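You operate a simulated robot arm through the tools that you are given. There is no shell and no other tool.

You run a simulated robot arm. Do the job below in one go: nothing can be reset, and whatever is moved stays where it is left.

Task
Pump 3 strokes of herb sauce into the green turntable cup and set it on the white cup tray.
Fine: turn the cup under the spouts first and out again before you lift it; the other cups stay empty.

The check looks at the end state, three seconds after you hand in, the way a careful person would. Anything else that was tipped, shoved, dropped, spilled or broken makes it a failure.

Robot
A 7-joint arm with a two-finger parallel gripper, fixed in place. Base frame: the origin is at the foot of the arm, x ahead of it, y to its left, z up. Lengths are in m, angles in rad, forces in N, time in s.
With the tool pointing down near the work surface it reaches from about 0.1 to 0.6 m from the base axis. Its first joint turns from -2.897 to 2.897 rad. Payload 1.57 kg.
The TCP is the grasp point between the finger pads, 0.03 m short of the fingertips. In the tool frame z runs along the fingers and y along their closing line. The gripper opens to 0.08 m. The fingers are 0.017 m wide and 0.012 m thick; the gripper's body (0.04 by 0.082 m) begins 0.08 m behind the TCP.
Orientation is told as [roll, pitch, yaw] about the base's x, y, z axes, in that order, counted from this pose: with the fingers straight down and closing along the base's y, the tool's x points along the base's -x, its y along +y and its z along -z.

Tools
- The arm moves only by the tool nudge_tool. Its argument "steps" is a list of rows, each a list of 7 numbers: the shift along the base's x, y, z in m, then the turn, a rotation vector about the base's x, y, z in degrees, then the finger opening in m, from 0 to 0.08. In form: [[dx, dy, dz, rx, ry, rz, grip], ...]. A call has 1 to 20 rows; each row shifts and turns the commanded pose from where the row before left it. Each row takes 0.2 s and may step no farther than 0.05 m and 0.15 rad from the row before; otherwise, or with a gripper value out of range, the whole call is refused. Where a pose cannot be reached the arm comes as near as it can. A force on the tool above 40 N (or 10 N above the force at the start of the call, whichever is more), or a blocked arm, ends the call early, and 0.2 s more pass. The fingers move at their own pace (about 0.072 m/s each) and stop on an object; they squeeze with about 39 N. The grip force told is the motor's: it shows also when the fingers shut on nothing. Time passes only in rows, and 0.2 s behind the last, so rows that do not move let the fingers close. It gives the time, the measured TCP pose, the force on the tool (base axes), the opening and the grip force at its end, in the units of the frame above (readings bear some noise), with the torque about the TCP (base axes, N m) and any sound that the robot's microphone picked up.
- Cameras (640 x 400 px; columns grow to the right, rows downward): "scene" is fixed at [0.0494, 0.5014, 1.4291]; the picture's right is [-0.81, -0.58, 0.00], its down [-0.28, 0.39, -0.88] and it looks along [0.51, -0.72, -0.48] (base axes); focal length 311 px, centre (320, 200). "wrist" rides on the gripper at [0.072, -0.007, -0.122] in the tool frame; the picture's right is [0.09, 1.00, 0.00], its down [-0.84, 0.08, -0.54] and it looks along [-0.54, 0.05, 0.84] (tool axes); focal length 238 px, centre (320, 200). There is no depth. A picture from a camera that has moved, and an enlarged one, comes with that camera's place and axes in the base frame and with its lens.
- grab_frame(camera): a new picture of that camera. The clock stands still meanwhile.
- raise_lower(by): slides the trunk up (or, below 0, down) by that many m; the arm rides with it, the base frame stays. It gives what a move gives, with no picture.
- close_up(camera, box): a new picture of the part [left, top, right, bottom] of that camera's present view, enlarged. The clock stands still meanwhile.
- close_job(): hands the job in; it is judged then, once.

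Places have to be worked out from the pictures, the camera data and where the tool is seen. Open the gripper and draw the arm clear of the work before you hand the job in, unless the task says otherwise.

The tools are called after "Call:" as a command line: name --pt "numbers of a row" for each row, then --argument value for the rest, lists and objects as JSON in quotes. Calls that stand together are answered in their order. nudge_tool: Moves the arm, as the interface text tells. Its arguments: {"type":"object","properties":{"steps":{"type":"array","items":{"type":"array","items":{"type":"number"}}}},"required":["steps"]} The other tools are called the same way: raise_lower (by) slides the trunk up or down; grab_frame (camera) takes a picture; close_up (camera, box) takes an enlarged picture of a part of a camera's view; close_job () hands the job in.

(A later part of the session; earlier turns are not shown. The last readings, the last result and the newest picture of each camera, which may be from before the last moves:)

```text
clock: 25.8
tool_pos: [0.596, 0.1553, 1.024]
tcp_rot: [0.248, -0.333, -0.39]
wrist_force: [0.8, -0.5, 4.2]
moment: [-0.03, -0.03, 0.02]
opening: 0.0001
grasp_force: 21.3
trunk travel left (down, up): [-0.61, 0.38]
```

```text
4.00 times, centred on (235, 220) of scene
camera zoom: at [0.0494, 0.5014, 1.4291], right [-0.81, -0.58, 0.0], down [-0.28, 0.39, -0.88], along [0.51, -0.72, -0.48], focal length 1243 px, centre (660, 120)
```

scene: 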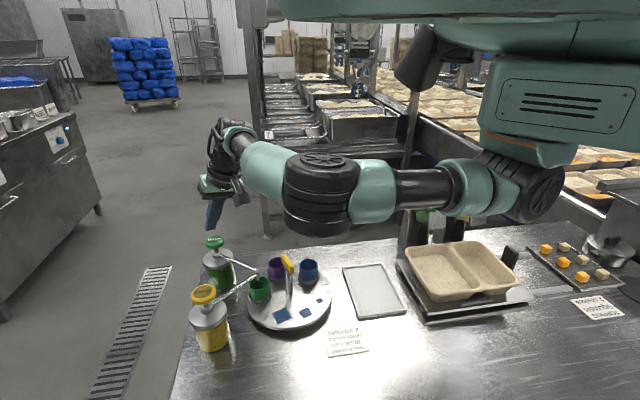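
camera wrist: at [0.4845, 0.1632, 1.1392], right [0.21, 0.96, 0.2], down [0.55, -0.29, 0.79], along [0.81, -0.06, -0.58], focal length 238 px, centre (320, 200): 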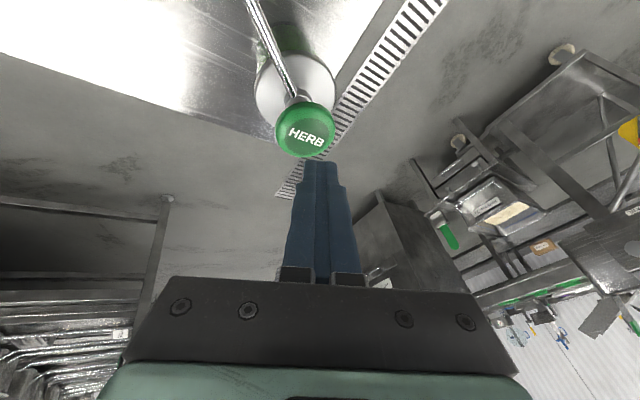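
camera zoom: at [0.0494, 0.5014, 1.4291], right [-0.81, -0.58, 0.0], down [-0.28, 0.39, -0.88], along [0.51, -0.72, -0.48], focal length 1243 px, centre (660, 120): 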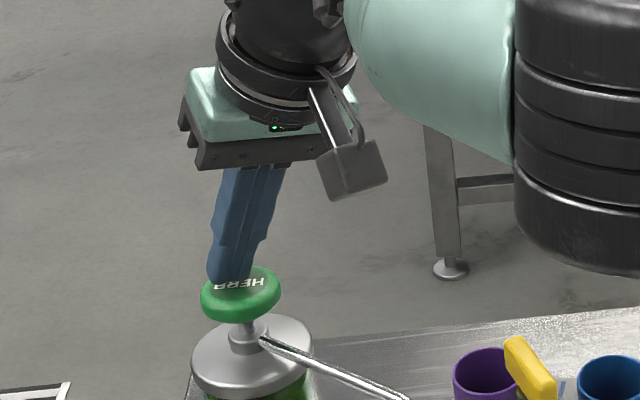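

Contact at TCP z≈1.024 with 4 N. The tip is about 6 mm off centre toward the far-left, so I lift a little, recentre by (−0.005, −0.003) and touch down again.

Call:
nudge_tool --pt "0 0 0.01 0 0 0 0.0" --pt "-0.005 -0.003 0 0 0 0 0.0" --pt "0 0 -0.006 0 0 0 0.0" --pt "0 0 0 0 0 0 0.0"

Call:
close_up --camera "scene" --box '[180, 170, 290, 270]'

Call:
grab_frame --camera "wrist"

```text
clock: 26.8
tool_pos: [0.5908, 0.1526, 1.0278]
tcp_rot: [0.247, -0.332, -0.389]
wrist_force: [-0.8, 0.1, 2.4]
moment: [0.03, 0.01, 0.01]
opening: 0.0
grasp_force: 21.0
trunk travel left (down, up): [-0.61, 0.38]
```

```text
4.00 times, centred on (235, 220) of scene
camera zoom: at [0.0494, 0.5014, 1.4291], right [-0.81, -0.58, 0.0], down [-0.28, 0.39, -0.88], along [0.51, -0.72, -0.48], focal length 1243 px, centre (660, 120)
```

zoom: 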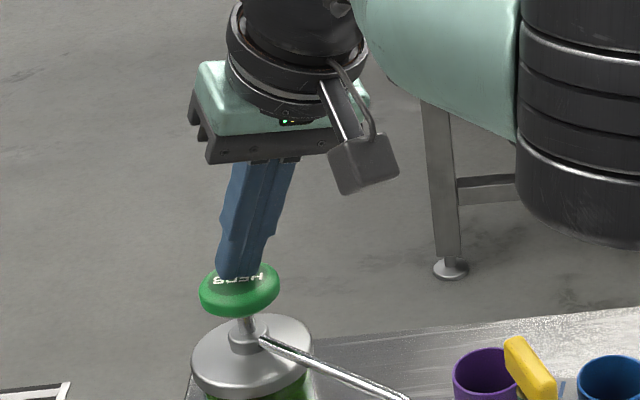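

```text
taken
camera wrist: at [0.4791, 0.1607, 1.1147], right [0.21, 0.96, 0.2], down [0.55, -0.29, 0.79], along [0.81, -0.06, -0.58], focal length 238 px, centre (320, 200)
```

wrist: 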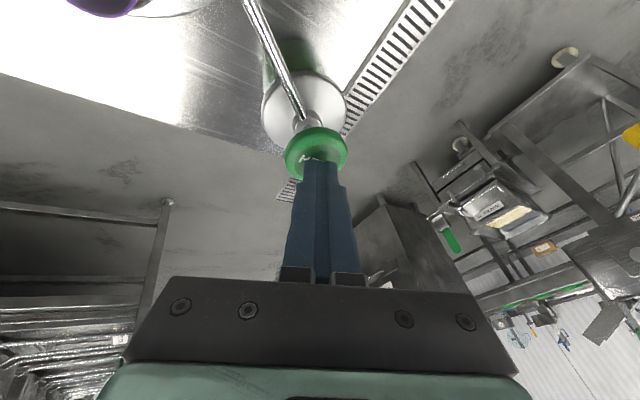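

The tip is now centred on the head at about 2 N. I press 10 mm and read the force.

Call:
nudge_tool --pt "0 0 -0.005 0 0 0 0.0" --pt "0 0 -0.005 0 0 0 0.0" --pt "0 0 0 0 0 0 0.0"

Call:
close_up --camera "scene" --box '[180, 200, 310, 310]'

```text
clock: 27.6
tool_pos: [0.5908, 0.152, 1.0189]
tcp_rot: [0.247, -0.333, -0.391]
wrist_force: [-0.6, 1.9, 6.2]
moment: [-0.02, -0.04, -0.01]
opening: 0.0
grasp_force: 21.8
trunk travel left (down, up): [-0.61, 0.38]
```

```text
3.64 times, centred on (245, 255) of scene
camera zoom: at [0.0494, 0.5014, 1.4291], right [-0.81, -0.58, 0.0], down [-0.28, 0.39, -0.88], along [0.51, -0.72, -0.48], focal length 1130 px, centre (593, 0)
```

zoom: 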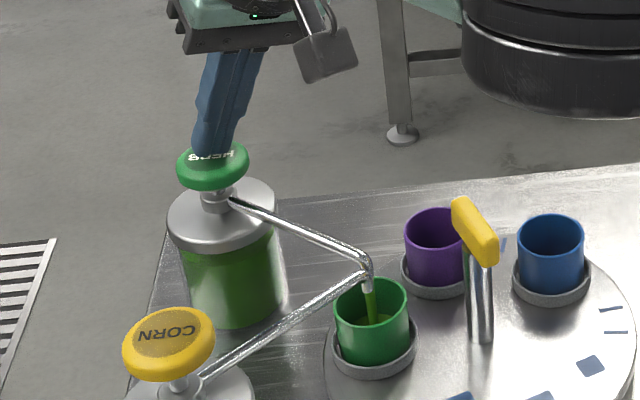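

Herb sauce is now streaming into the green cup. I keep pressing gently to the bottom of the stroke.

Call:
nudge_tool --pt "0 0 -0.003 0 0 0 0.0" --pt "0 0 -0.002 0 0 0 0.0" --pt "0 0 0 0 0 0 0.0"

Call:
close_up --camera "scene" --box '[180, 200, 310, 310]'

```text
clock: 28.4
tool_pos: [0.5907, 0.1515, 1.0146]
tcp_rot: [0.247, -0.334, -0.392]
wrist_force: [-1.0, 1.3, 11.1]
moment: [-0.01, -0.07, 0.0]
opening: 0.0001
grasp_force: 21.0
trunk travel left (down, up): [-0.61, 0.38]
```

```text
3.64 times, centred on (245, 255) of scene
camera zoom: at [0.0494, 0.5014, 1.4291], right [-0.81, -0.58, 0.0], down [-0.28, 0.39, -0.88], along [0.51, -0.72, -0.48], focal length 1130 px, centre (593, 0)
```

zoom: 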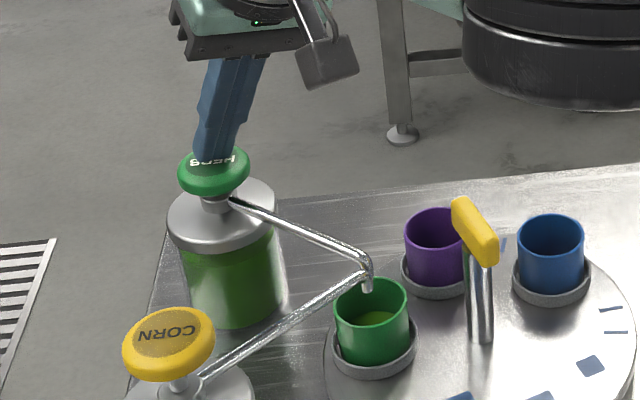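

The squirt has finished and sauce is visible in the cup. I press 3 mm more to see whether this is the bottom of travel, so each stroke is a full one.

Call:
nudge_tool --pt "0 0 -0.003 0 0 0 0.0" --pt "0 0 0 0 0 0 0.0"

Call:
close_up --camera "scene" --box '[180, 200, 310, 310]'

```text
clock: 29.0
tool_pos: [0.5909, 0.1525, 1.0133]
tcp_rot: [0.252, -0.337, -0.39]
wrist_force: [2.1, 0.4, 22.8]
moment: [-0.06, -0.04, 0.0]
opening: 0.0001
grasp_force: 21.0
trunk travel left (down, up): [-0.61, 0.38]
```

```text
3.64 times, centred on (245, 255) of scene
camera zoom: at [0.0494, 0.5014, 1.4291], right [-0.81, -0.58, 0.0], down [-0.28, 0.39, -0.88], along [0.51, -0.72, -0.48], focal length 1130 px, centre (593, 0)
```

zoom: 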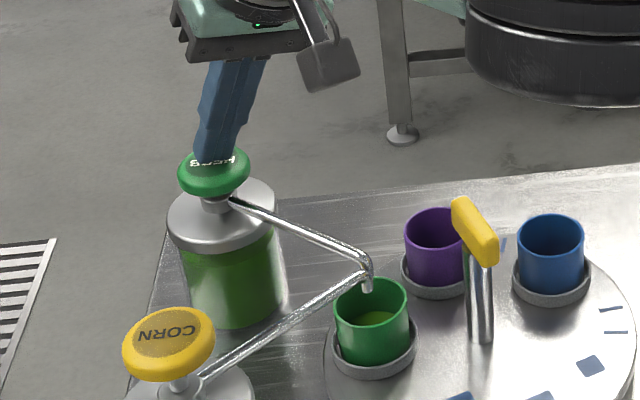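

That is the bottom of travel (z≈1.014, 23 N). I release fully by rising 22 mm and check that the head comes back up.

Call:
nudge_tool --pt "0 0 0.008 0 0 0 0.0" --pt "0 0 0.008 0 0 0 0.0" --pt "0 0 0.008 0 0 0 0.0" --pt "0 0 0 0 0 0 0.0" --pt "0 0 0 0 0 0 0.0"

Call:
close_up --camera "scene" --box '[180, 200, 310, 310]'

```text
clock: 30.2
tool_pos: [0.5915, 0.1523, 1.0339]
tcp_rot: [0.246, -0.33, -0.388]
wrist_force: [0.3, 0.0, -0.1]
moment: [-0.02, 0.0, 0.01]
opening: 0.0
grasp_force: 21.6
trunk travel left (down, up): [-0.61, 0.38]
```

```text
3.64 times, centred on (245, 255) of scene
camera zoom: at [0.0494, 0.5014, 1.4291], right [-0.81, -0.58, 0.0], down [-0.28, 0.39, -0.88], along [0.51, -0.72, -0.48], focal length 1130 px, centre (593, 0)
```

zoom: 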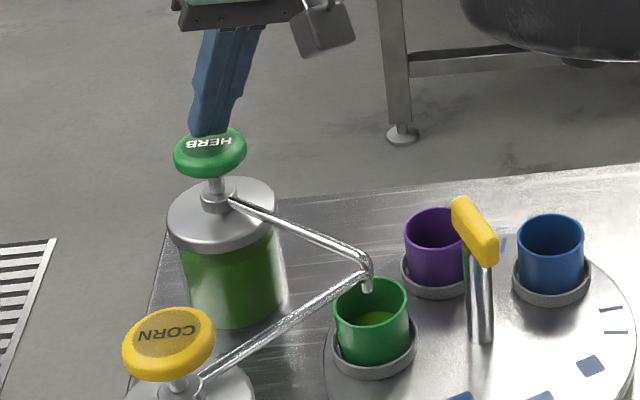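

The head is fully up with zero force: stroke 1 is done. For stroke 2 I press down in the same way, pausing to see the squirt.

Call:
nudge_tool --pt "0 0 -0.006 0 0 0 0.0" --pt "0 0 -0.005 0 0 0 0.0" --pt "0 0 -0.005 0 0 0 0.0" --pt "0 0 0 0 0 0 0.0"

Call:
close_up --camera "scene" --box '[180, 200, 310, 310]'

```text
clock: 31.2
tool_pos: [0.5906, 0.1512, 1.0187]
tcp_rot: [0.248, -0.334, -0.393]
wrist_force: [0.5, -0.1, 6.6]
moment: [-0.03, -0.04, -0.01]
opening: 0.0001
grasp_force: 21.5
trunk travel left (down, up): [-0.61, 0.38]
```

```text
3.64 times, centred on (245, 255) of scene
camera zoom: at [0.0494, 0.5014, 1.4291], right [-0.81, -0.58, 0.0], down [-0.28, 0.39, -0.88], along [0.51, -0.72, -0.48], focal length 1130 px, centre (593, 0)
```

zoom: 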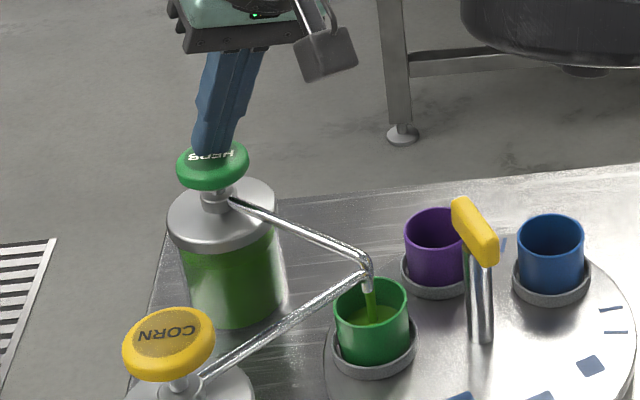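

Stroke 2 is squirting into the cup. I press on to the bottom, hold, and release fully.

Call:
nudge_tool --pt "0 0 -0.003 0 0 0 0.0" --pt "0 0 -0.003 0 0 0 0.0" --pt "0 0 0 0 0 0 0.0" --pt "0 0 0 0 0 0 0.0"

Call:
close_up --camera "scene" --box '[180, 200, 310, 310]'

```text
clock: 32.2
tool_pos: [0.5908, 0.1513, 1.0145]
tcp_rot: [0.249, -0.335, -0.39]
wrist_force: [1.1, 1.1, 17.7]
moment: [-0.03, -0.06, 0.02]
opening: 0.0001
grasp_force: 21.1
trunk travel left (down, up): [-0.61, 0.38]
```

```text
3.64 times, centred on (245, 255) of scene
camera zoom: at [0.0494, 0.5014, 1.4291], right [-0.81, -0.58, 0.0], down [-0.28, 0.39, -0.88], along [0.51, -0.72, -0.48], focal length 1130 px, centre (593, 0)
```

zoom: 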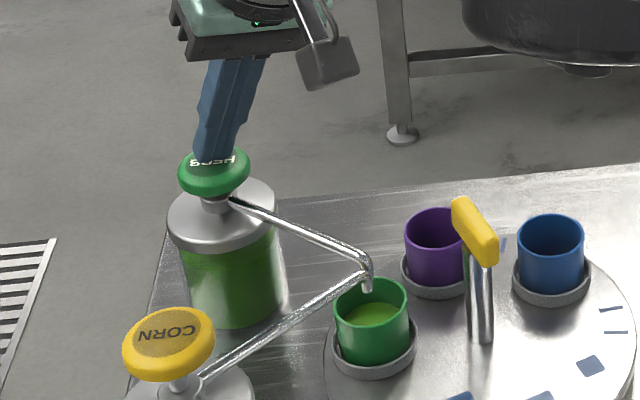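

The sauce level has risen and the head is at the bottom (18 N). I release fully to end stroke 2.

Call:
nudge_tool --pt "0 0 0.008 0 0 0 0.0" --pt "0 0 0.008 0 0 0 0.0" --pt "0 0 0.008 0 0 0 0.0" --pt "0 0 0 0 0 0 0.0" --pt "0 0 0 0 0 0 0.0"

Call:
close_up --camera "scene" --box '[180, 200, 310, 310]'

```text
clock: 33.4
tool_pos: [0.5901, 0.1522, 1.036]
tcp_rot: [0.246, -0.33, -0.391]
wrist_force: [1.0, 0.7, -0.5]
moment: [-0.01, -0.01, -0.01]
opening: 0.0001
grasp_force: 21.3
trunk travel left (down, up): [-0.61, 0.38]
```

```text
3.64 times, centred on (245, 255) of scene
camera zoom: at [0.0494, 0.5014, 1.4291], right [-0.81, -0.58, 0.0], down [-0.28, 0.39, -0.88], along [0.51, -0.72, -0.48], focal length 1130 px, centre (593, 0)
```

zoom: 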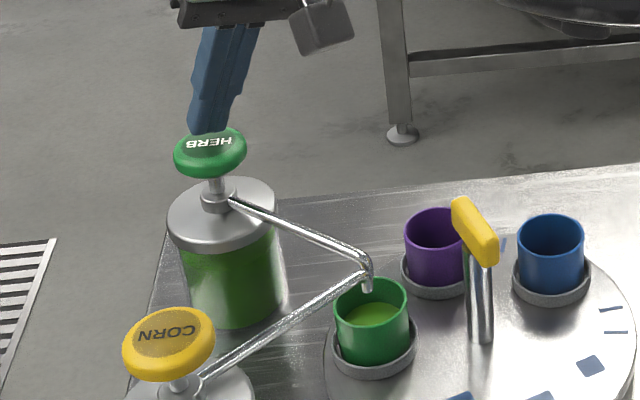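

The head is back up after two strokes. I start stroke 3 the same way (tool is 2 mm higher, so 2 mm more travel).

Call:
nudge_tool --pt "0 0 -0.007 0 0 0 0.0" --pt "0 0 -0.005 0 0 0 0.0" --pt "0 0 -0.006 0 0 0 0.0" --pt "0 0 0 0 0 0 0.0"

Call:
close_up --camera "scene" --box '[180, 200, 310, 310]'

```text
clock: 34.4
tool_pos: [0.591, 0.1519, 1.0183]
tcp_rot: [0.248, -0.335, -0.39]
wrist_force: [0.3, 0.4, 5.5]
moment: [0.01, -0.03, 0.0]
opening: 0.0
grasp_force: 20.7
trunk travel left (down, up): [-0.61, 0.38]
```

```text
3.64 times, centred on (245, 255) of scene
camera zoom: at [0.0494, 0.5014, 1.4291], right [-0.81, -0.58, 0.0], down [-0.28, 0.39, -0.88], along [0.51, -0.72, -0.48], focal length 1130 px, centre (593, 0)
```

zoom: 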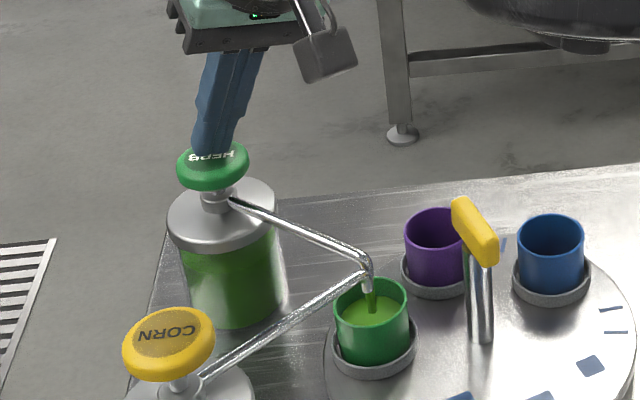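

Stroke 3 is squirting. I press to the bottom and hold so it finishes.

Call:
nudge_tool --pt "0 0 -0.003 0 0 0 0.0" --pt "0 0 -0.003 0 0 0 0.0" --pt "0 0 0 0 0 0 0.0" --pt "0 0 0 0 0 0 0.0"

Call:
close_up --camera "scene" --box '[180, 200, 310, 310]'

```text
clock: 35.4
tool_pos: [0.5908, 0.1516, 1.0141]
tcp_rot: [0.25, -0.335, -0.39]
wrist_force: [3.6, 1.0, 17.6]
moment: [-0.04, -0.14, 0.02]
opening: 0.0001
grasp_force: 20.9
trunk travel left (down, up): [-0.61, 0.38]
```

```text
3.64 times, centred on (245, 255) of scene
camera zoom: at [0.0494, 0.5014, 1.4291], right [-0.81, -0.58, 0.0], down [-0.28, 0.39, -0.88], along [0.51, -0.72, -0.48], focal length 1130 px, centre (593, 0)
```

zoom: 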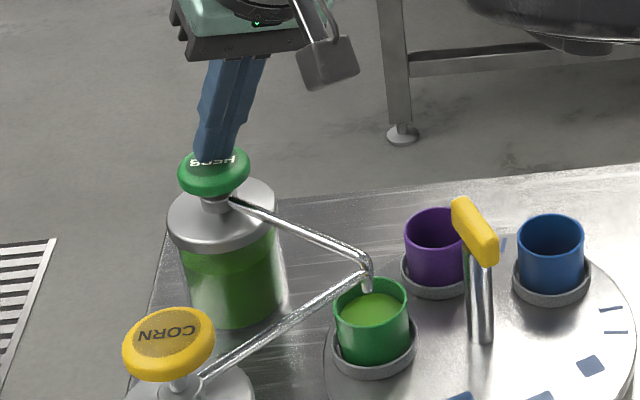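

All three strokes went into the green cup. I release the head and raise the arm straight up clear of the pump.

Call:
nudge_tool --pt "0 0 0.008 0 0 0 0.0" --pt "0 0 0.008 0 0 0 0.0" --pt "0 0 0.01 0 0 0 0.0" --pt "0 0 0.02 0 0 0 0.0" --pt "0 0 0 0 0 0 0.0"

Call:
raise_lower --by 0.04

Call:
grab_frame --camera "scene"

```text
clock: 36.6
tool_pos: [0.5901, 0.1523, 1.0582]
tcp_rot: [0.246, -0.33, -0.388]
wrist_force: [-0.5, 0.3, 0.2]
moment: [-0.01, 0.02, 0.0]
opening: 0.0
grasp_force: 21.3
trunk travel left (down, up): [-0.61, 0.38]
```

```text
clock: 37.4
tool_pos: [0.5907, 0.1525, 1.0971]
tcp_rot: [0.247, -0.33, -0.389]
wrist_force: [0.4, 0.6, 0.0]
moment: [-0.06, 0.01, 0.01]
opening: 0.0002
grasp_force: 20.9
trunk travel left (down, up): [-0.65, 0.34]
```

```text
taken
```

scene: 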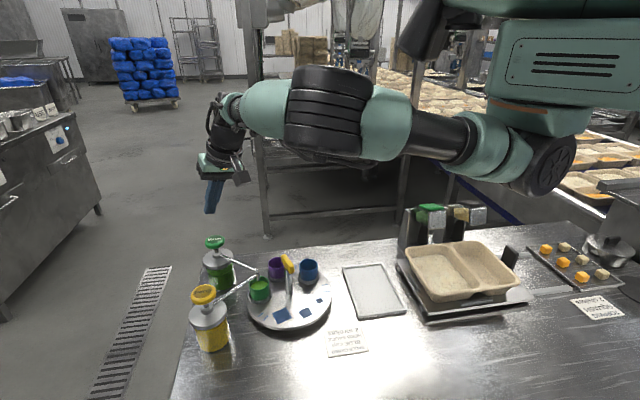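

The cup holds the sauce and the pump stands as before. I back off toward the handle, removing the tilt on the way.

Call:
nudge_tool --pt "-0.03 -0.01 0 0 0 0 0.0" --pt "-0.03 -0.01 0 0 0 0 0.0" --pt "-0.025 -0.008 0 -2 7.5 0 0.0" --pt "-0.025 -0.008 0 -2 7.5 0 0.0" --pt "-0.025 -0.008 0 -2 7.5 0 0.0" --pt "-0.03 -0.009 0 0 0 -4 0.04" --pt "0 0 0 0 0 -5 0.04" --pt "0 0 0 0 0 0 0.04"

Call:
grab_frame --camera "wrist"

Call:
close_up --camera "scene" --box '[185, 200, 345, 340]'

```text
clock: 39.2
tool_pos: [0.4239, 0.0992, 1.0979]
tcp_rot: [0.005, -0.002, -0.507]
wrist_force: [-0.1, 0.6, 0.3]
moment: [0.02, 0.02, 0.0]
opening: 0.04
grasp_force: 0.1
trunk travel left (down, up): [-0.65, 0.34]
```

```text
taken
camera wrist: at [0.3584, 0.1286, 1.2191], right [0.4, 0.92, 0.01], down [0.77, -0.34, 0.54], along [0.5, -0.22, -0.84], focal length 238 px, centre (320, 200)
```

wrist: 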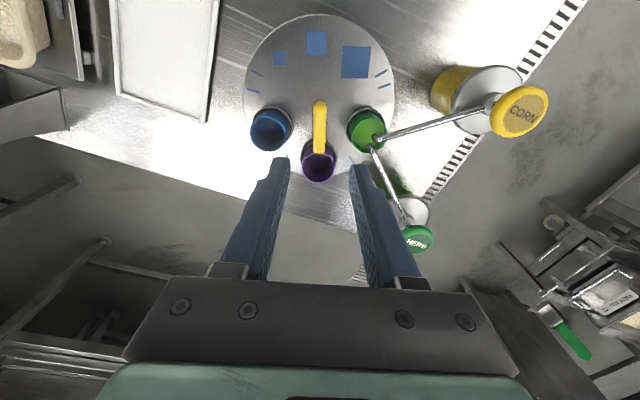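

```text
2.86 times, centred on (265, 270) of scene
camera zoom: at [0.0494, 0.5014, 1.4291], right [-0.81, -0.58, 0.0], down [-0.28, 0.39, -0.88], along [0.51, -0.72, -0.48], focal length 888 px, centre (477, 0)
```

zoom: 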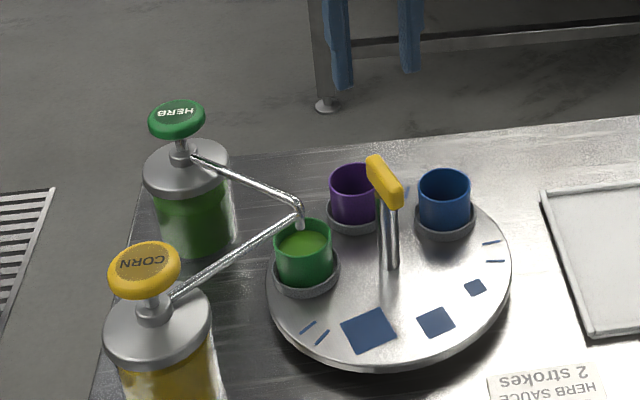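

The tool is vertical, over the handle and aligned with the bar. I descend and grip it again.

Call:
nudge_tool --pt "0 0 -0.04 0 0 0 0.04" --pt "0 0 -0.04 0 0 0 0.04" --pt "0 0 -0.03 0 0 0 0.04" --pt "0 0 -0.017 0 0 0 0.04" --pt "0 0 0 0 0 0 0.04"

Call:
grab_frame --camera "wrist"

```text
clock: 40.4
tool_pos: [0.4257, 0.0986, 0.971]
tcp_rot: [0.005, -0.002, -0.506]
wrist_force: [-0.1, 0.0, -0.5]
moment: [0.01, 0.01, -0.04]
opening: 0.0399
grasp_force: 0.1
trunk travel left (down, up): [-0.65, 0.34]
```

```text
taken
camera wrist: at [0.3592, 0.129, 1.0919], right [0.4, 0.92, 0.0], down [0.77, -0.34, 0.54], along [0.5, -0.22, -0.84], focal length 238 px, centre (320, 200)
```

wrist: 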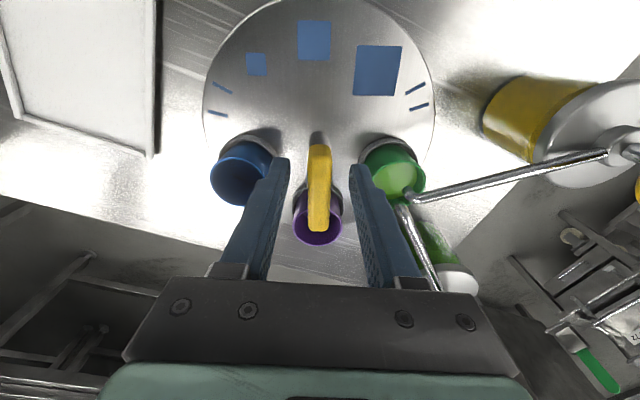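

Bar is centred between the fingers. I close on it and begin turning the cup back out, gently at first.

Call:
nudge_tool --pt "0 0 0 0 0 0 0.0" --pt "0 0 0 0 0 0 0.0" --pt "0 0 0 0 0 0 0.0" --pt "0 0 0 0 0 2 0.0" --pt "0 0 0 0 0 4 0.0" --pt "0 0 0 0 0 5 0.0" --pt "0 0 0 0 0 6 0.0" --pt "0 0 0 0 0 6 0.0" --pt "0 0 0 0 0 6 0.0" --pt "0 0 0 0 0 0 0.0"

Call:
close_up --camera "scene" --box '[185, 200, 345, 340]'

```text
clock: 42.6
tool_pos: [0.4236, 0.0976, 0.9698]
tcp_rot: [0.005, -0.003, 0.001]
wrist_force: [-2.3, -5.0, -3.8]
moment: [-0.43, -0.29, 0.05]
opening: 0.0175
grasp_force: 32.6
trunk travel left (down, up): [-0.65, 0.34]
```

```text
2.86 times, centred on (265, 270) of scene
camera zoom: at [0.0494, 0.5014, 1.4291], right [-0.81, -0.58, 0.0], down [-0.28, 0.39, -0.88], along [0.51, -0.72, -0.48], focal length 888 px, centre (477, 0)
```

zoom: 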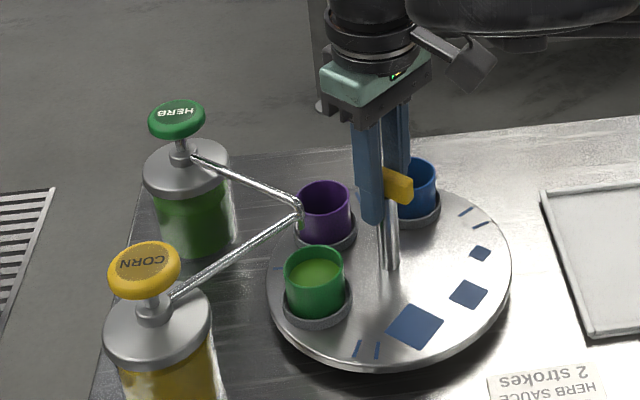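

It turns smoothly with low forces. I continue +54°.

Call:
nudge_tool --pt "0 0.0005 0 0 0 6 0.0" --pt "0 0 0 0 0 6 0.0" --pt "0 0 0 0 0 6 0.0" --pt "0 0 0 0 0 6 0.0" --pt "0 0 0 0 0 6 0.0" --pt "0 0 0 0 0 6 0.0" --pt "0 0 0 0 0 6 0.0" --pt "0 0 0 0 0 6 0.0" --pt "0 0 0 0 0 6 0.0" --pt "0 0 0 0 0 0 0.0"

Call:
close_up --camera "scene" --box '[185, 200, 345, 340]'

```text
clock: 44.8
tool_pos: [0.4258, 0.1009, 0.9713]
tcp_rot: [0.007, -0.001, 0.945]
wrist_force: [-1.5, -0.1, 0.5]
moment: [-0.54, 0.13, 0.04]
opening: 0.0176
grasp_force: 32.7
trunk travel left (down, up): [-0.65, 0.34]
```

```text
2.86 times, centred on (265, 270) of scene
camera zoom: at [0.0494, 0.5014, 1.4291], right [-0.81, -0.58, 0.0], down [-0.28, 0.39, -0.88], along [0.51, -0.72, -0.48], focal length 888 px, centre (477, 0)
```

zoom: 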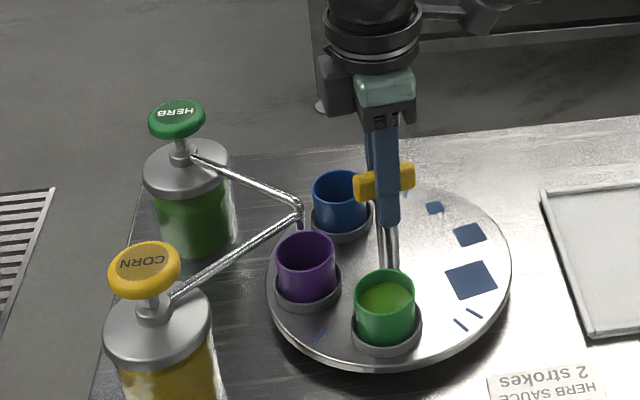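

Going well; the cup is clear of the spouts. I turn the remaining +54° so the green cup returns to its starting place.

Call:
nudge_tool --pt "0 0 0 0 0 6 0.0" --pt "0 0 0 0 0 6 0.0" --pt "0 0 0 0 0 6 0.0" --pt "0 0 0 0 0 6 0.0" --pt "0 0 0 0 0 6 0.0" --pt "0 0 0 0 0 6 0.0" --pt "0 0 0 0 0 6 0.0" --pt "0 0 0 0 0 6 0.0" --pt "0 0 0 0 0 4 0.0" --pt "0 0 0 0 0 2 0.0" --pt "0 0 0 0 0 0 0.0"

Call:
close_up --camera "scene" --box '[185, 200, 345, 340]'

Call:
grab_frame --camera "wrist"

```text
clock: 47.2
tool_pos: [0.4242, 0.1005, 0.9708]
tcp_rot: [0.006, -0.002, 1.888]
wrist_force: [-9.9, 2.9, -0.7]
moment: [0.59, 0.06, 0.03]
opening: 0.0174
grasp_force: 32.7
trunk travel left (down, up): [-0.65, 0.34]
```

```text
2.86 times, centred on (265, 270) of scene
camera zoom: at [0.0494, 0.5014, 1.4291], right [-0.81, -0.58, 0.0], down [-0.28, 0.39, -0.88], along [0.51, -0.72, -0.48], focal length 888 px, centre (477, 0)
```

zoom: 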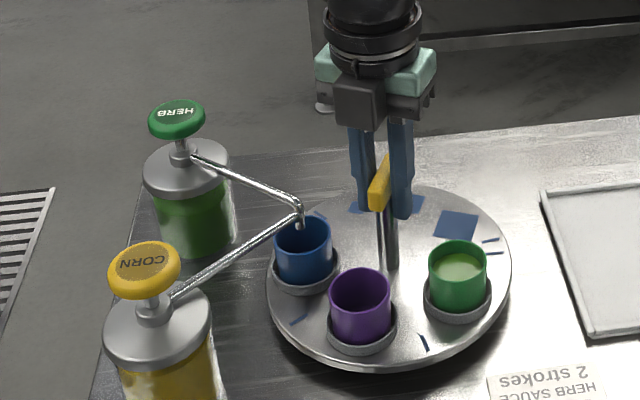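

```text
taken
camera wrist: at [0.4537, 0.0351, 1.092], right [-0.92, -0.4, 0.01], down [-0.33, 0.77, 0.54], along [-0.22, 0.5, -0.84], focal length 238 px, centre (320, 200)
```

wrist: 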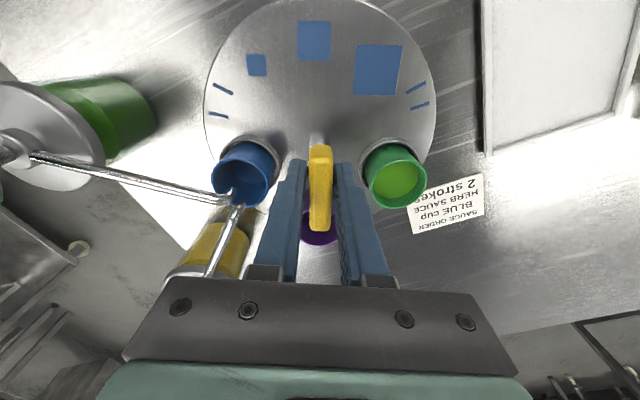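

The green cup is back at about (0.355, 0.098), away from the spouts, and still level with its sauce. I release the handle and rise straight up.

Call:
nudge_tool --pt "0 0 0 0 0 0 0.04" --pt "0 0 0 0 0 0 0.04" --pt "0 0 0 0 0 0 0.04" --pt "0 0 0.02 0 0 0 0.04" --pt "0 0 0.03 0 0 0 0.04" --pt "0 0 0.04 0 0 0 0.04" --pt "0 0 0.04 0 0 0 0.04" --pt "0 0 0 0 0 0 0.04"

Call:
grab_frame --camera "wrist"

Call:
close_up --camera "scene" --box '[280, 250, 420, 340]'

```text
clock: 49.0
tool_pos: [0.4264, 0.1002, 1.1009]
tcp_rot: [0.006, -0.001, 1.886]
wrist_force: [0.7, -0.2, -0.2]
moment: [0.0, 0.0, -0.01]
opening: 0.0399
grasp_force: 0.0
trunk travel left (down, up): [-0.65, 0.34]
```

```text
taken
camera wrist: at [0.4553, 0.0352, 1.2228], right [-0.92, -0.4, 0.01], down [-0.33, 0.77, 0.54], along [-0.22, 0.5, -0.84], focal length 238 px, centre (320, 200)
```

wrist: 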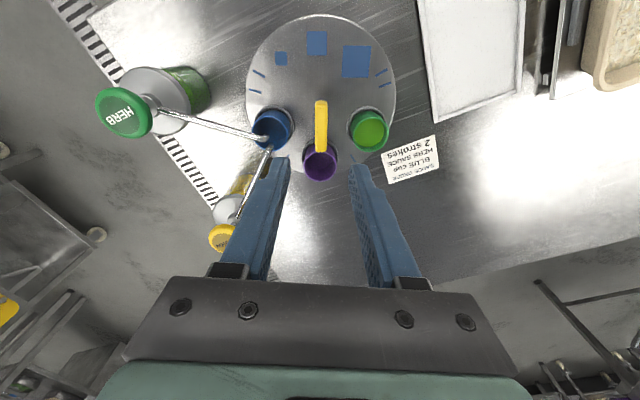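

```text
4.44 times, centred on (350, 295) of scene
camera zoom: at [0.0494, 0.5014, 1.4291], right [-0.81, -0.58, 0.0], down [-0.28, 0.39, -0.88], along [0.51, -0.72, -0.48], focal length 1382 px, centre (187, -222)
```

zoom: 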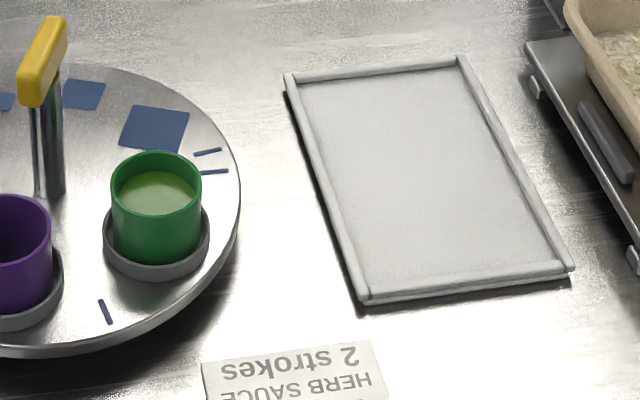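

I now have the cup full and the tray in view. I move over the green cup at this height while turning the wrist back to yaw 0 (closing along y), which keeps both fingers clear of the purple cup and the handle.

Call:
nudge_tool --pt "-0.006 0 0 0 0 -8 0.07" --pt "-0.006 0 0 0 0 -8 0.07" --pt "-0.006 0 0 0 0 -8 0.07" --pt "-0.006 0 0 0 0 -8 0.07" --pt "-0.006 0 0 0 0 -8 0.07" --pt "-0.006 0 0 0 0 -8 0.07" --pt "-0.006 0 0 0 0 -8 0.07" --pt "-0.006 0 0 0 0 -8 0.07" --pt "-0.006 0 0 0 0 -8 0.07" --pt "-0.006 0 0 0 0 -8 0.07" --pt "-0.006 0 0 0 0 -8 0.07" --pt "-0.004 -0.002 0 0 0 -8 0.07" --pt "0 0 0 0 0 -8 0.07" --pt "0 0 0 0 0 -4 0.07" --pt "0 0 0 0 0 0 0.07"

Call:
grab_frame --camera "wrist"

Call:
grab_frame --camera "scene"

```text
clock: 52.2
tool_pos: [0.3564, 0.0963, 1.0997]
tcp_rot: [0.004, -0.001, -0.002]
wrist_force: [-0.4, 0.0, 0.6]
moment: [0.02, 0.0, 0.03]
opening: 0.0702
grasp_force: 0.0
trunk travel left (down, up): [-0.65, 0.34]
```

```text
taken
camera wrist: at [0.2835, 0.0923, 1.222], right [-0.09, 1.0, 0.01], down [0.84, 0.07, 0.54], along [0.54, 0.05, -0.84], focal length 238 px, centre (320, 200)
```

wrist: 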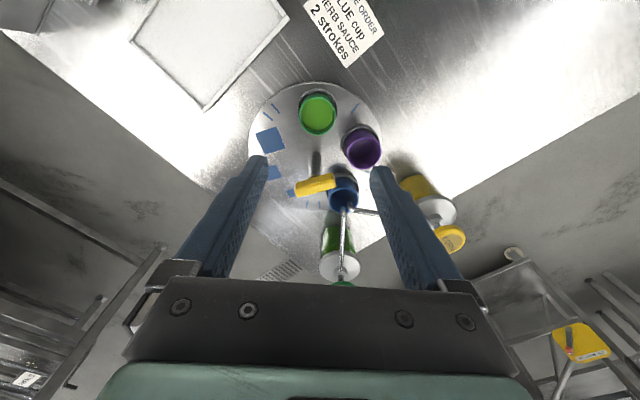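

```text
taken
```

scene: 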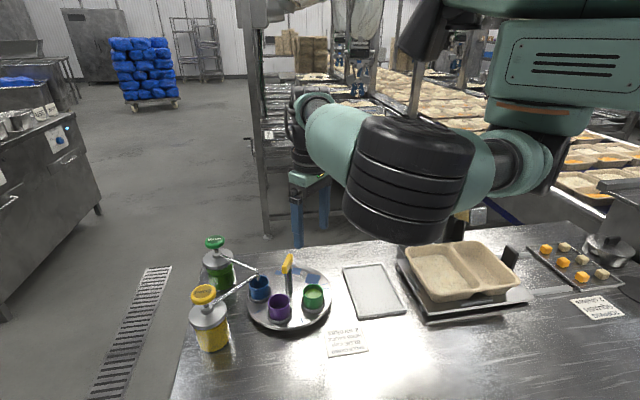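

The tool is over the green cup. I zoom in to measure its centre and the tray.

Call:
close_up --camera "wrist" --box '[240, 70, 400, 190]'

Call:
close_up --camera "wrist" --box '[100, 0, 400, 150]'

```text
3.33 times, centred on (320, 130) of wrist
camera zoom: at [0.2835, 0.0923, 1.222], right [-0.09, 1.0, 0.01], down [0.84, 0.07, 0.54], along [0.54, 0.05, -0.84], focal length 794 px, centre (320, 433)
```

zoom: 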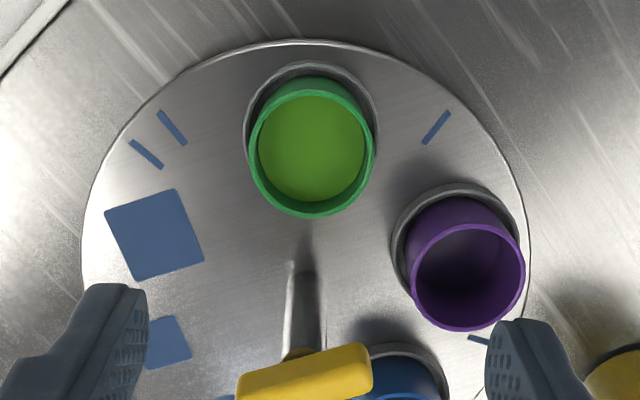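

```text
2.13 times, centred on (250, 75) of wrist
camera zoom: at [0.2835, 0.0923, 1.222], right [-0.09, 1.0, 0.01], down [0.84, 0.07, 0.54], along [0.54, 0.05, -0.84], focal length 508 px, centre (469, 467)
```

zoom: 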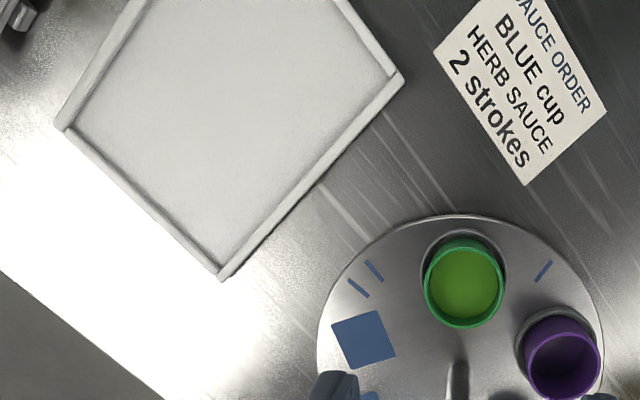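

In the view the cup centre lies about (−3.5, −3) mm from the tool axis. I correct that and descend to z≈0.96, still above the rim with the fingertips straddling it.

Call:
nudge_tool --pt "-0.0035 -0.003 -0.03 0 0 0 0.07" --pt "0 0 -0.04 0 0 0 0.07" --pt "0 0 -0.04 0 0 0 0.07" --pt "0 0 -0.025 0 0 0 0.07" --pt "0 0 0 0 0 0 0.07"

Call:
grab_frame --camera "wrist"

Call:
close_up --camera "scene" --box '[250, 230, 370, 330]'

```text
clock: 53.4
tool_pos: [0.3538, 0.095, 0.9652]
tcp_rot: [0.005, -0.002, -0.002]
wrist_force: [0.2, 0.4, 0.8]
moment: [-0.01, 0.02, 0.0]
opening: 0.07
grasp_force: 0.0
trunk travel left (down, up): [-0.65, 0.34]
```

```text
taken
camera wrist: at [0.2809, 0.089, 1.0866], right [-0.09, 1.0, 0.01], down [0.84, 0.07, 0.54], along [0.54, 0.05, -0.84], focal length 238 px, centre (320, 200)
```

wrist: 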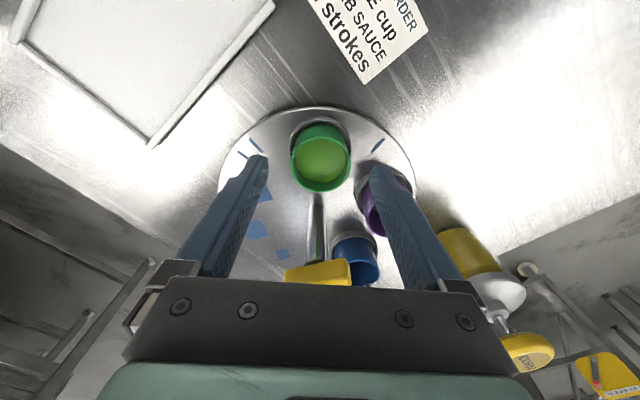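

```text
4.00 times, centred on (310, 280) of scene
camera zoom: at [0.0494, 0.5014, 1.4291], right [-0.81, -0.58, 0.0], down [-0.28, 0.39, -0.88], along [0.51, -0.72, -0.48], focal length 1243 px, centre (360, -120)
```

zoom: 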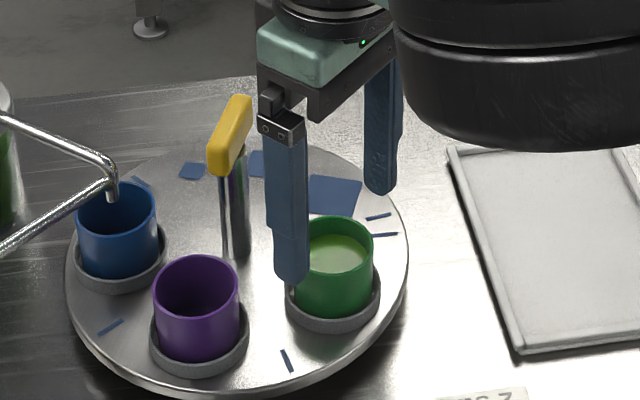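

The rim is centred between the fingers laterally, about 2 mm off in x. I correct it and lower so the tips are at z≈0.900, just above the holder ring.

Call:
nudge_tool --pt "-0.002 0 -0.015 0 0 0 0.07" --pt "0 0 -0.015 0 0 0 0.07" --pt "0 0 -0.004 0 0 0 0.07" --pt "0 0 0 0 0 0 0.07"

Call:
grab_frame --camera "wrist"

Call:
close_up --camera "scene" --box '[280, 250, 360, 330]'

```text
clock: 54.4
tool_pos: [0.3508, 0.0939, 0.9315]
tcp_rot: [0.005, -0.003, -0.001]
wrist_force: [1.2, 0.0, 0.4]
moment: [-0.01, 0.04, -0.03]
opening: 0.0699
grasp_force: 0.0
trunk travel left (down, up): [-0.65, 0.34]
```

```text
taken
camera wrist: at [0.2782, 0.0884, 1.0531], right [-0.09, 1.0, 0.01], down [0.84, 0.07, 0.54], along [0.54, 0.05, -0.84], focal length 238 px, centre (320, 200)
```

wrist: 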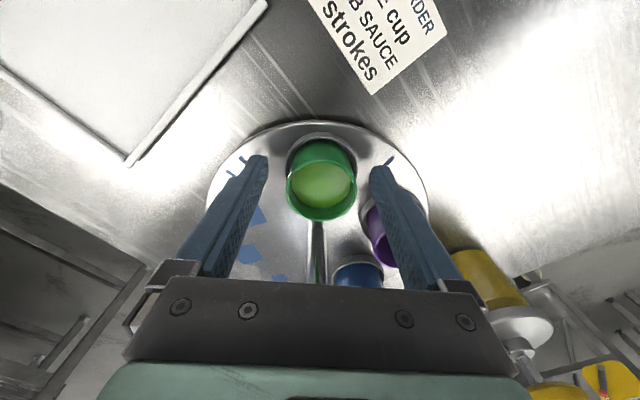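

```text
5.00 times, centred on (320, 290) of scene
camera zoom: at [0.0494, 0.5014, 1.4291], right [-0.81, -0.58, 0.0], down [-0.28, 0.39, -0.88], along [0.51, -0.72, -0.48], focal length 1554 px, centre (320, -250)
```

zoom: 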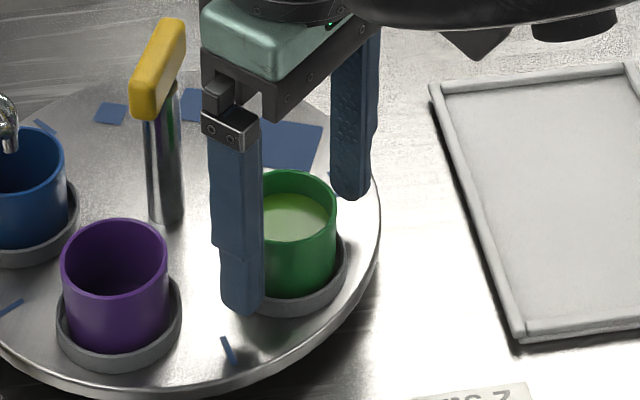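

The fingers straddle the cup with tips near z≈0.900. I rise 2 mm to be safe against the ring and close on the cup.

Call:
nudge_tool --pt "0 0 0.002 0 0 0 0.07" --pt "0 0 0 0 0 0 0.055" --pt "0 0 0 0 0 0 0.048" --pt "0 0 0 0 0 0 0.035" --pt "0 0 0 0 0 0 0.035" --pt "0 0 0 0 0 0 0.035"

Call:
grab_frame --camera "wrist"

Call:
close_up --camera "scene" --box '[280, 250, 360, 330]'

```text
clock: 55.8
tool_pos: [0.3503, 0.094, 0.935]
tcp_rot: [0.005, -0.002, 0.001]
wrist_force: [-0.2, 0.3, -0.1]
moment: [0.02, -0.01, -0.02]
opening: 0.0437
grasp_force: 39.0
trunk travel left (down, up): [-0.65, 0.34]
```

```text
taken
camera wrist: at [0.2782, 0.0883, 1.0551], right [-0.09, 1.0, 0.01], down [0.84, 0.07, 0.54], along [0.54, 0.05, -0.84], focal length 238 px, centre (320, 200)
```

wrist: 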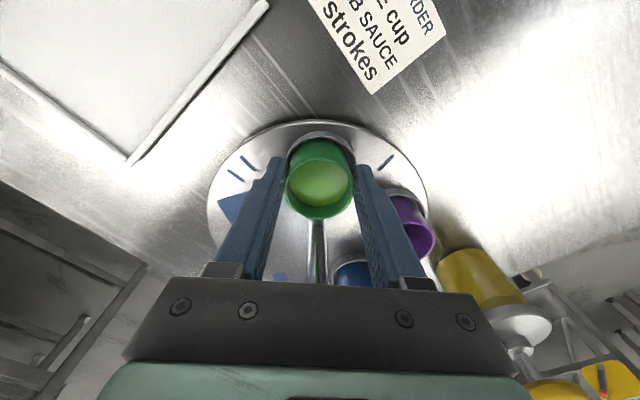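

```text
5.00 times, centred on (320, 290) of scene
camera zoom: at [0.0494, 0.5014, 1.4291], right [-0.81, -0.58, 0.0], down [-0.28, 0.39, -0.88], along [0.51, -0.72, -0.48], focal length 1554 px, centre (320, -250)
```

zoom: 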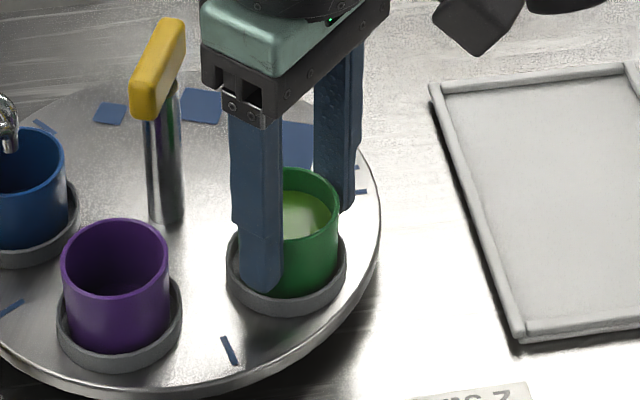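

The cup is held (opening 0.0437, 39 N). I lift slowly and straight up out of the holder.

Call:
nudge_tool --pt "0 0 0.004 0 0 0 0.03" --pt "0 0 0.006 0 0 0 0.03" --pt "0 0 0.01 0 0 0 0.03" --pt "0 0 0.01 0 0 0 0.03" --pt "0 0 0.01 0 0 0 0.03" --pt "0 0 0.01 0 0 0 0.03" --pt "0 0 0.006 0 0 0 0.03" --pt "0 0 0.004 0 0 0 0.03" --pt "0 0 0 0 0 0 0.03"

Call:
grab_frame --camera "wrist"

Call:
grab_frame --camera "scene"

Call:
close_up --camera "scene" --box '[240, 210, 420, 330]'

```text
clock: 57.8
tool_pos: [0.3502, 0.0944, 0.9938]
tcp_rot: [0.005, -0.002, 0.001]
wrist_force: [-0.4, -0.2, -0.9]
moment: [0.02, 0.0, -0.01]
opening: 0.0438
grasp_force: 39.2
trunk travel left (down, up): [-0.65, 0.34]
```

```text
taken
camera wrist: at [0.278, 0.0889, 1.1151], right [-0.09, 1.0, 0.01], down [0.84, 0.07, 0.54], along [0.54, 0.05, -0.84], focal length 238 px, centre (320, 200)
```

wrist: 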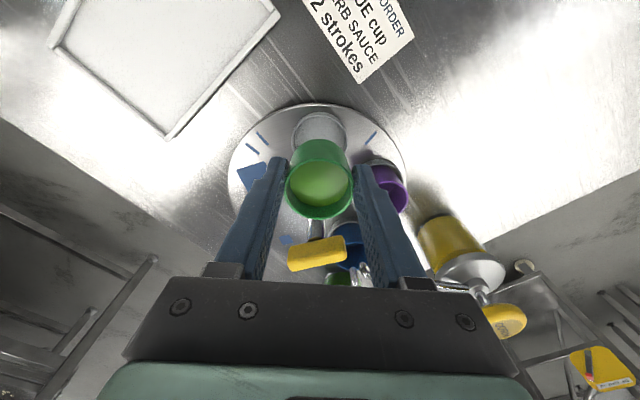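

```text
taken
```

scene: 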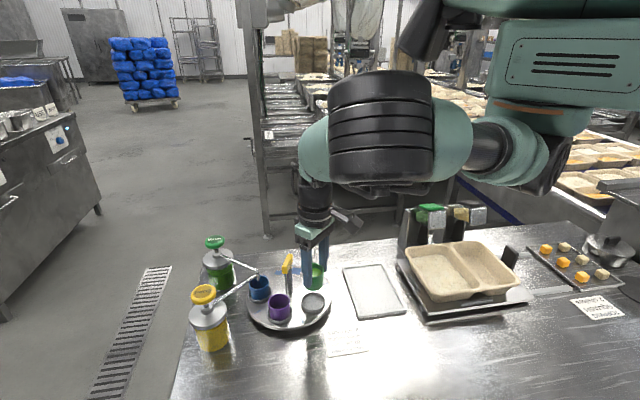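

```text
3.33 times, centred on (330, 270) of scene
camera zoom: at [0.0494, 0.5014, 1.4291], right [-0.81, -0.58, 0.0], down [-0.28, 0.39, -0.88], along [0.51, -0.72, -0.48], focal length 1036 px, centre (287, -33)
```

zoom: 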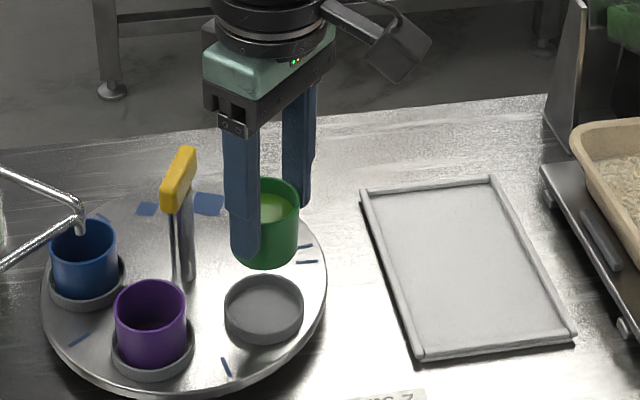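

The cup is lifted cleanly and level, and its holder is empty. The tray's centre works out to (0.279, −0.040). I carry the cup there smoothly at this height.

Call:
nudge_tool --pt "-0.003 -0.006 0 0 0 0 0.03" --pt "-0.006 -0.011 0 0 0 0 0.03" --pt "-0.008 -0.015 0 0 0 0 0.03" --pt "-0.009 -0.018 0 0 0 0 0.03" --pt "-0.01 -0.019 0 0 0 0 0.03" --pt "-0.01 -0.019 0 0 0 0 0.03" --pt "-0.009 -0.018 0 0 0 0 0.03" --pt "-0.008 -0.015 0 0 0 0 0.03" --pt "-0.005 -0.01 0 0 0 0 0.03" --pt "-0.003 -0.005 0 0 0 0 0.03" --pt "0 0 0 0 0 0 0.03"

Call:
grab_frame --camera "wrist"

Call:
grab_frame --camera "scene"

```text
clock: 60.2
tool_pos: [0.2775, -0.0411, 0.9942]
tcp_rot: [0.005, 0.0, -0.001]
wrist_force: [-0.2, 0.2, -0.7]
moment: [0.02, -0.02, 0.01]
opening: 0.0438
grasp_force: 38.4
trunk travel left (down, up): [-0.65, 0.34]
```

```text
taken
camera wrist: at [0.2071, -0.0478, 1.1153], right [-0.09, 1.0, 0.01], down [0.84, 0.07, 0.54], along [0.54, 0.05, -0.84], focal length 238 px, centre (320, 200)
```

wrist: 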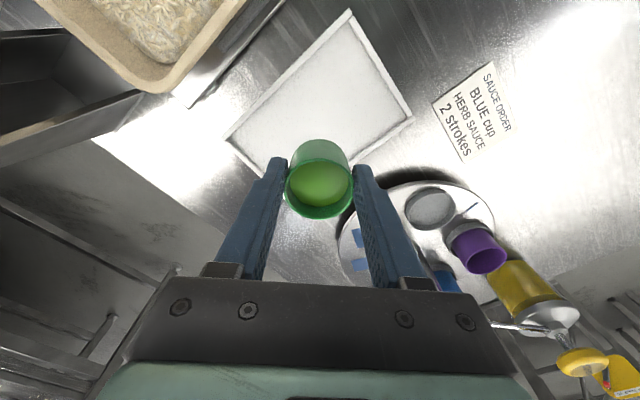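

```text
taken
```

scene: 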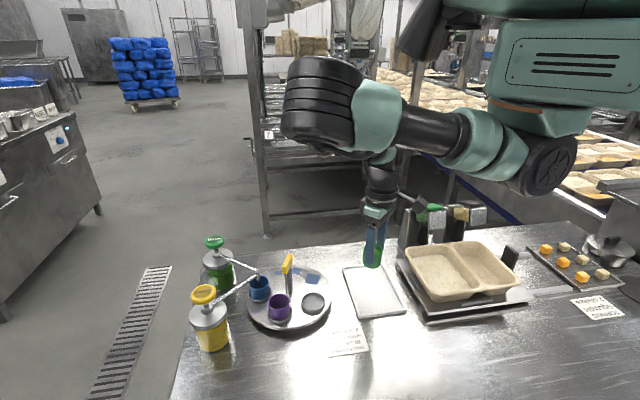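

The landing point under the cup coincides with the tray's centre. I lower 70 mm, still above the tray floor.

Call:
nudge_tool --pt "0 0 -0.008 0 0 0 0.03" --pt "0 0 -0.015 0 0 0 0.03" --pt "0 0 -0.015 0 0 0 0.03" --pt "0 0 -0.015 0 0 0 0.03" --pt "0 0 -0.01 0 0 0 0.03" --pt "0 0 -0.005 0 0 0 0.03" --pt "0 0 0 0 0 0 0.03"

Call:
close_up --camera "scene" --box '[320, 210, 440, 330]'

Call:
grab_frame --camera "wrist"

```text
clock: 61.8
tool_pos: [0.2778, -0.0412, 0.9248]
tcp_rot: [0.006, -0.002, -0.001]
wrist_force: [0.3, 0.3, -0.5]
moment: [0.03, 0.02, 0.03]
opening: 0.0438
grasp_force: 39.2
trunk travel left (down, up): [-0.65, 0.34]
```

```text
3.33 times, centred on (380, 270) of scene
camera zoom: at [0.0494, 0.5014, 1.4291], right [-0.81, -0.58, 0.0], down [-0.28, 0.39, -0.88], along [0.51, -0.72, -0.48], focal length 1036 px, centre (120, -33)
```

zoom: 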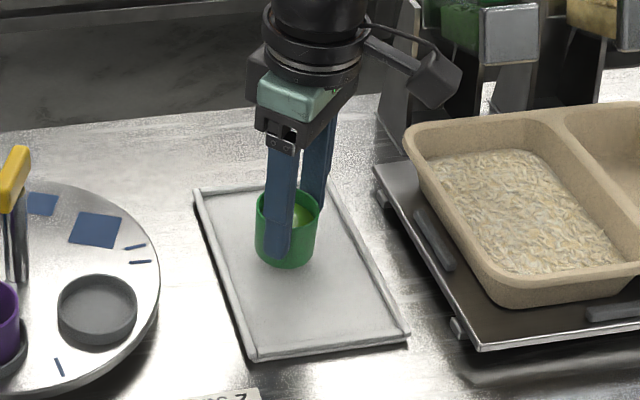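

```text
taken
camera wrist: at [0.2073, -0.0474, 1.0466], right [-0.09, 1.0, 0.01], down [0.84, 0.07, 0.54], along [0.54, 0.05, -0.84], focal length 238 px, centre (320, 200)
```

wrist: 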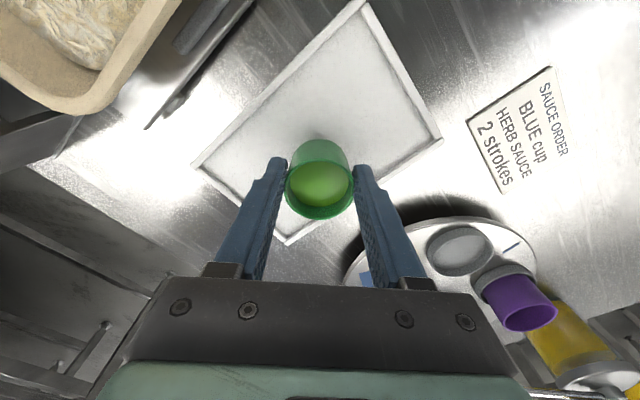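

The cup is a few cm above the tray floor and inside its rim. I go on in 3 mm steps, watching for contact force.

Call:
nudge_tool --pt "0 0 -0.003 0 0 0 0.03" --pt "0 0 -0.003 0 0 0 0.03" --pt "0 0 -0.003 0 0 0 0.03" --pt "0 0 0 0 0 0 0.03"

```text
clock: 62.8
tool_pos: [0.2782, -0.0412, 0.9168]
tcp_rot: [0.005, 0.0, 0.0]
wrist_force: [-0.3, 0.0, -1.0]
moment: [0.02, 0.01, -0.01]
opening: 0.0438
grasp_force: 39.0
trunk travel left (down, up): [-0.65, 0.34]
```

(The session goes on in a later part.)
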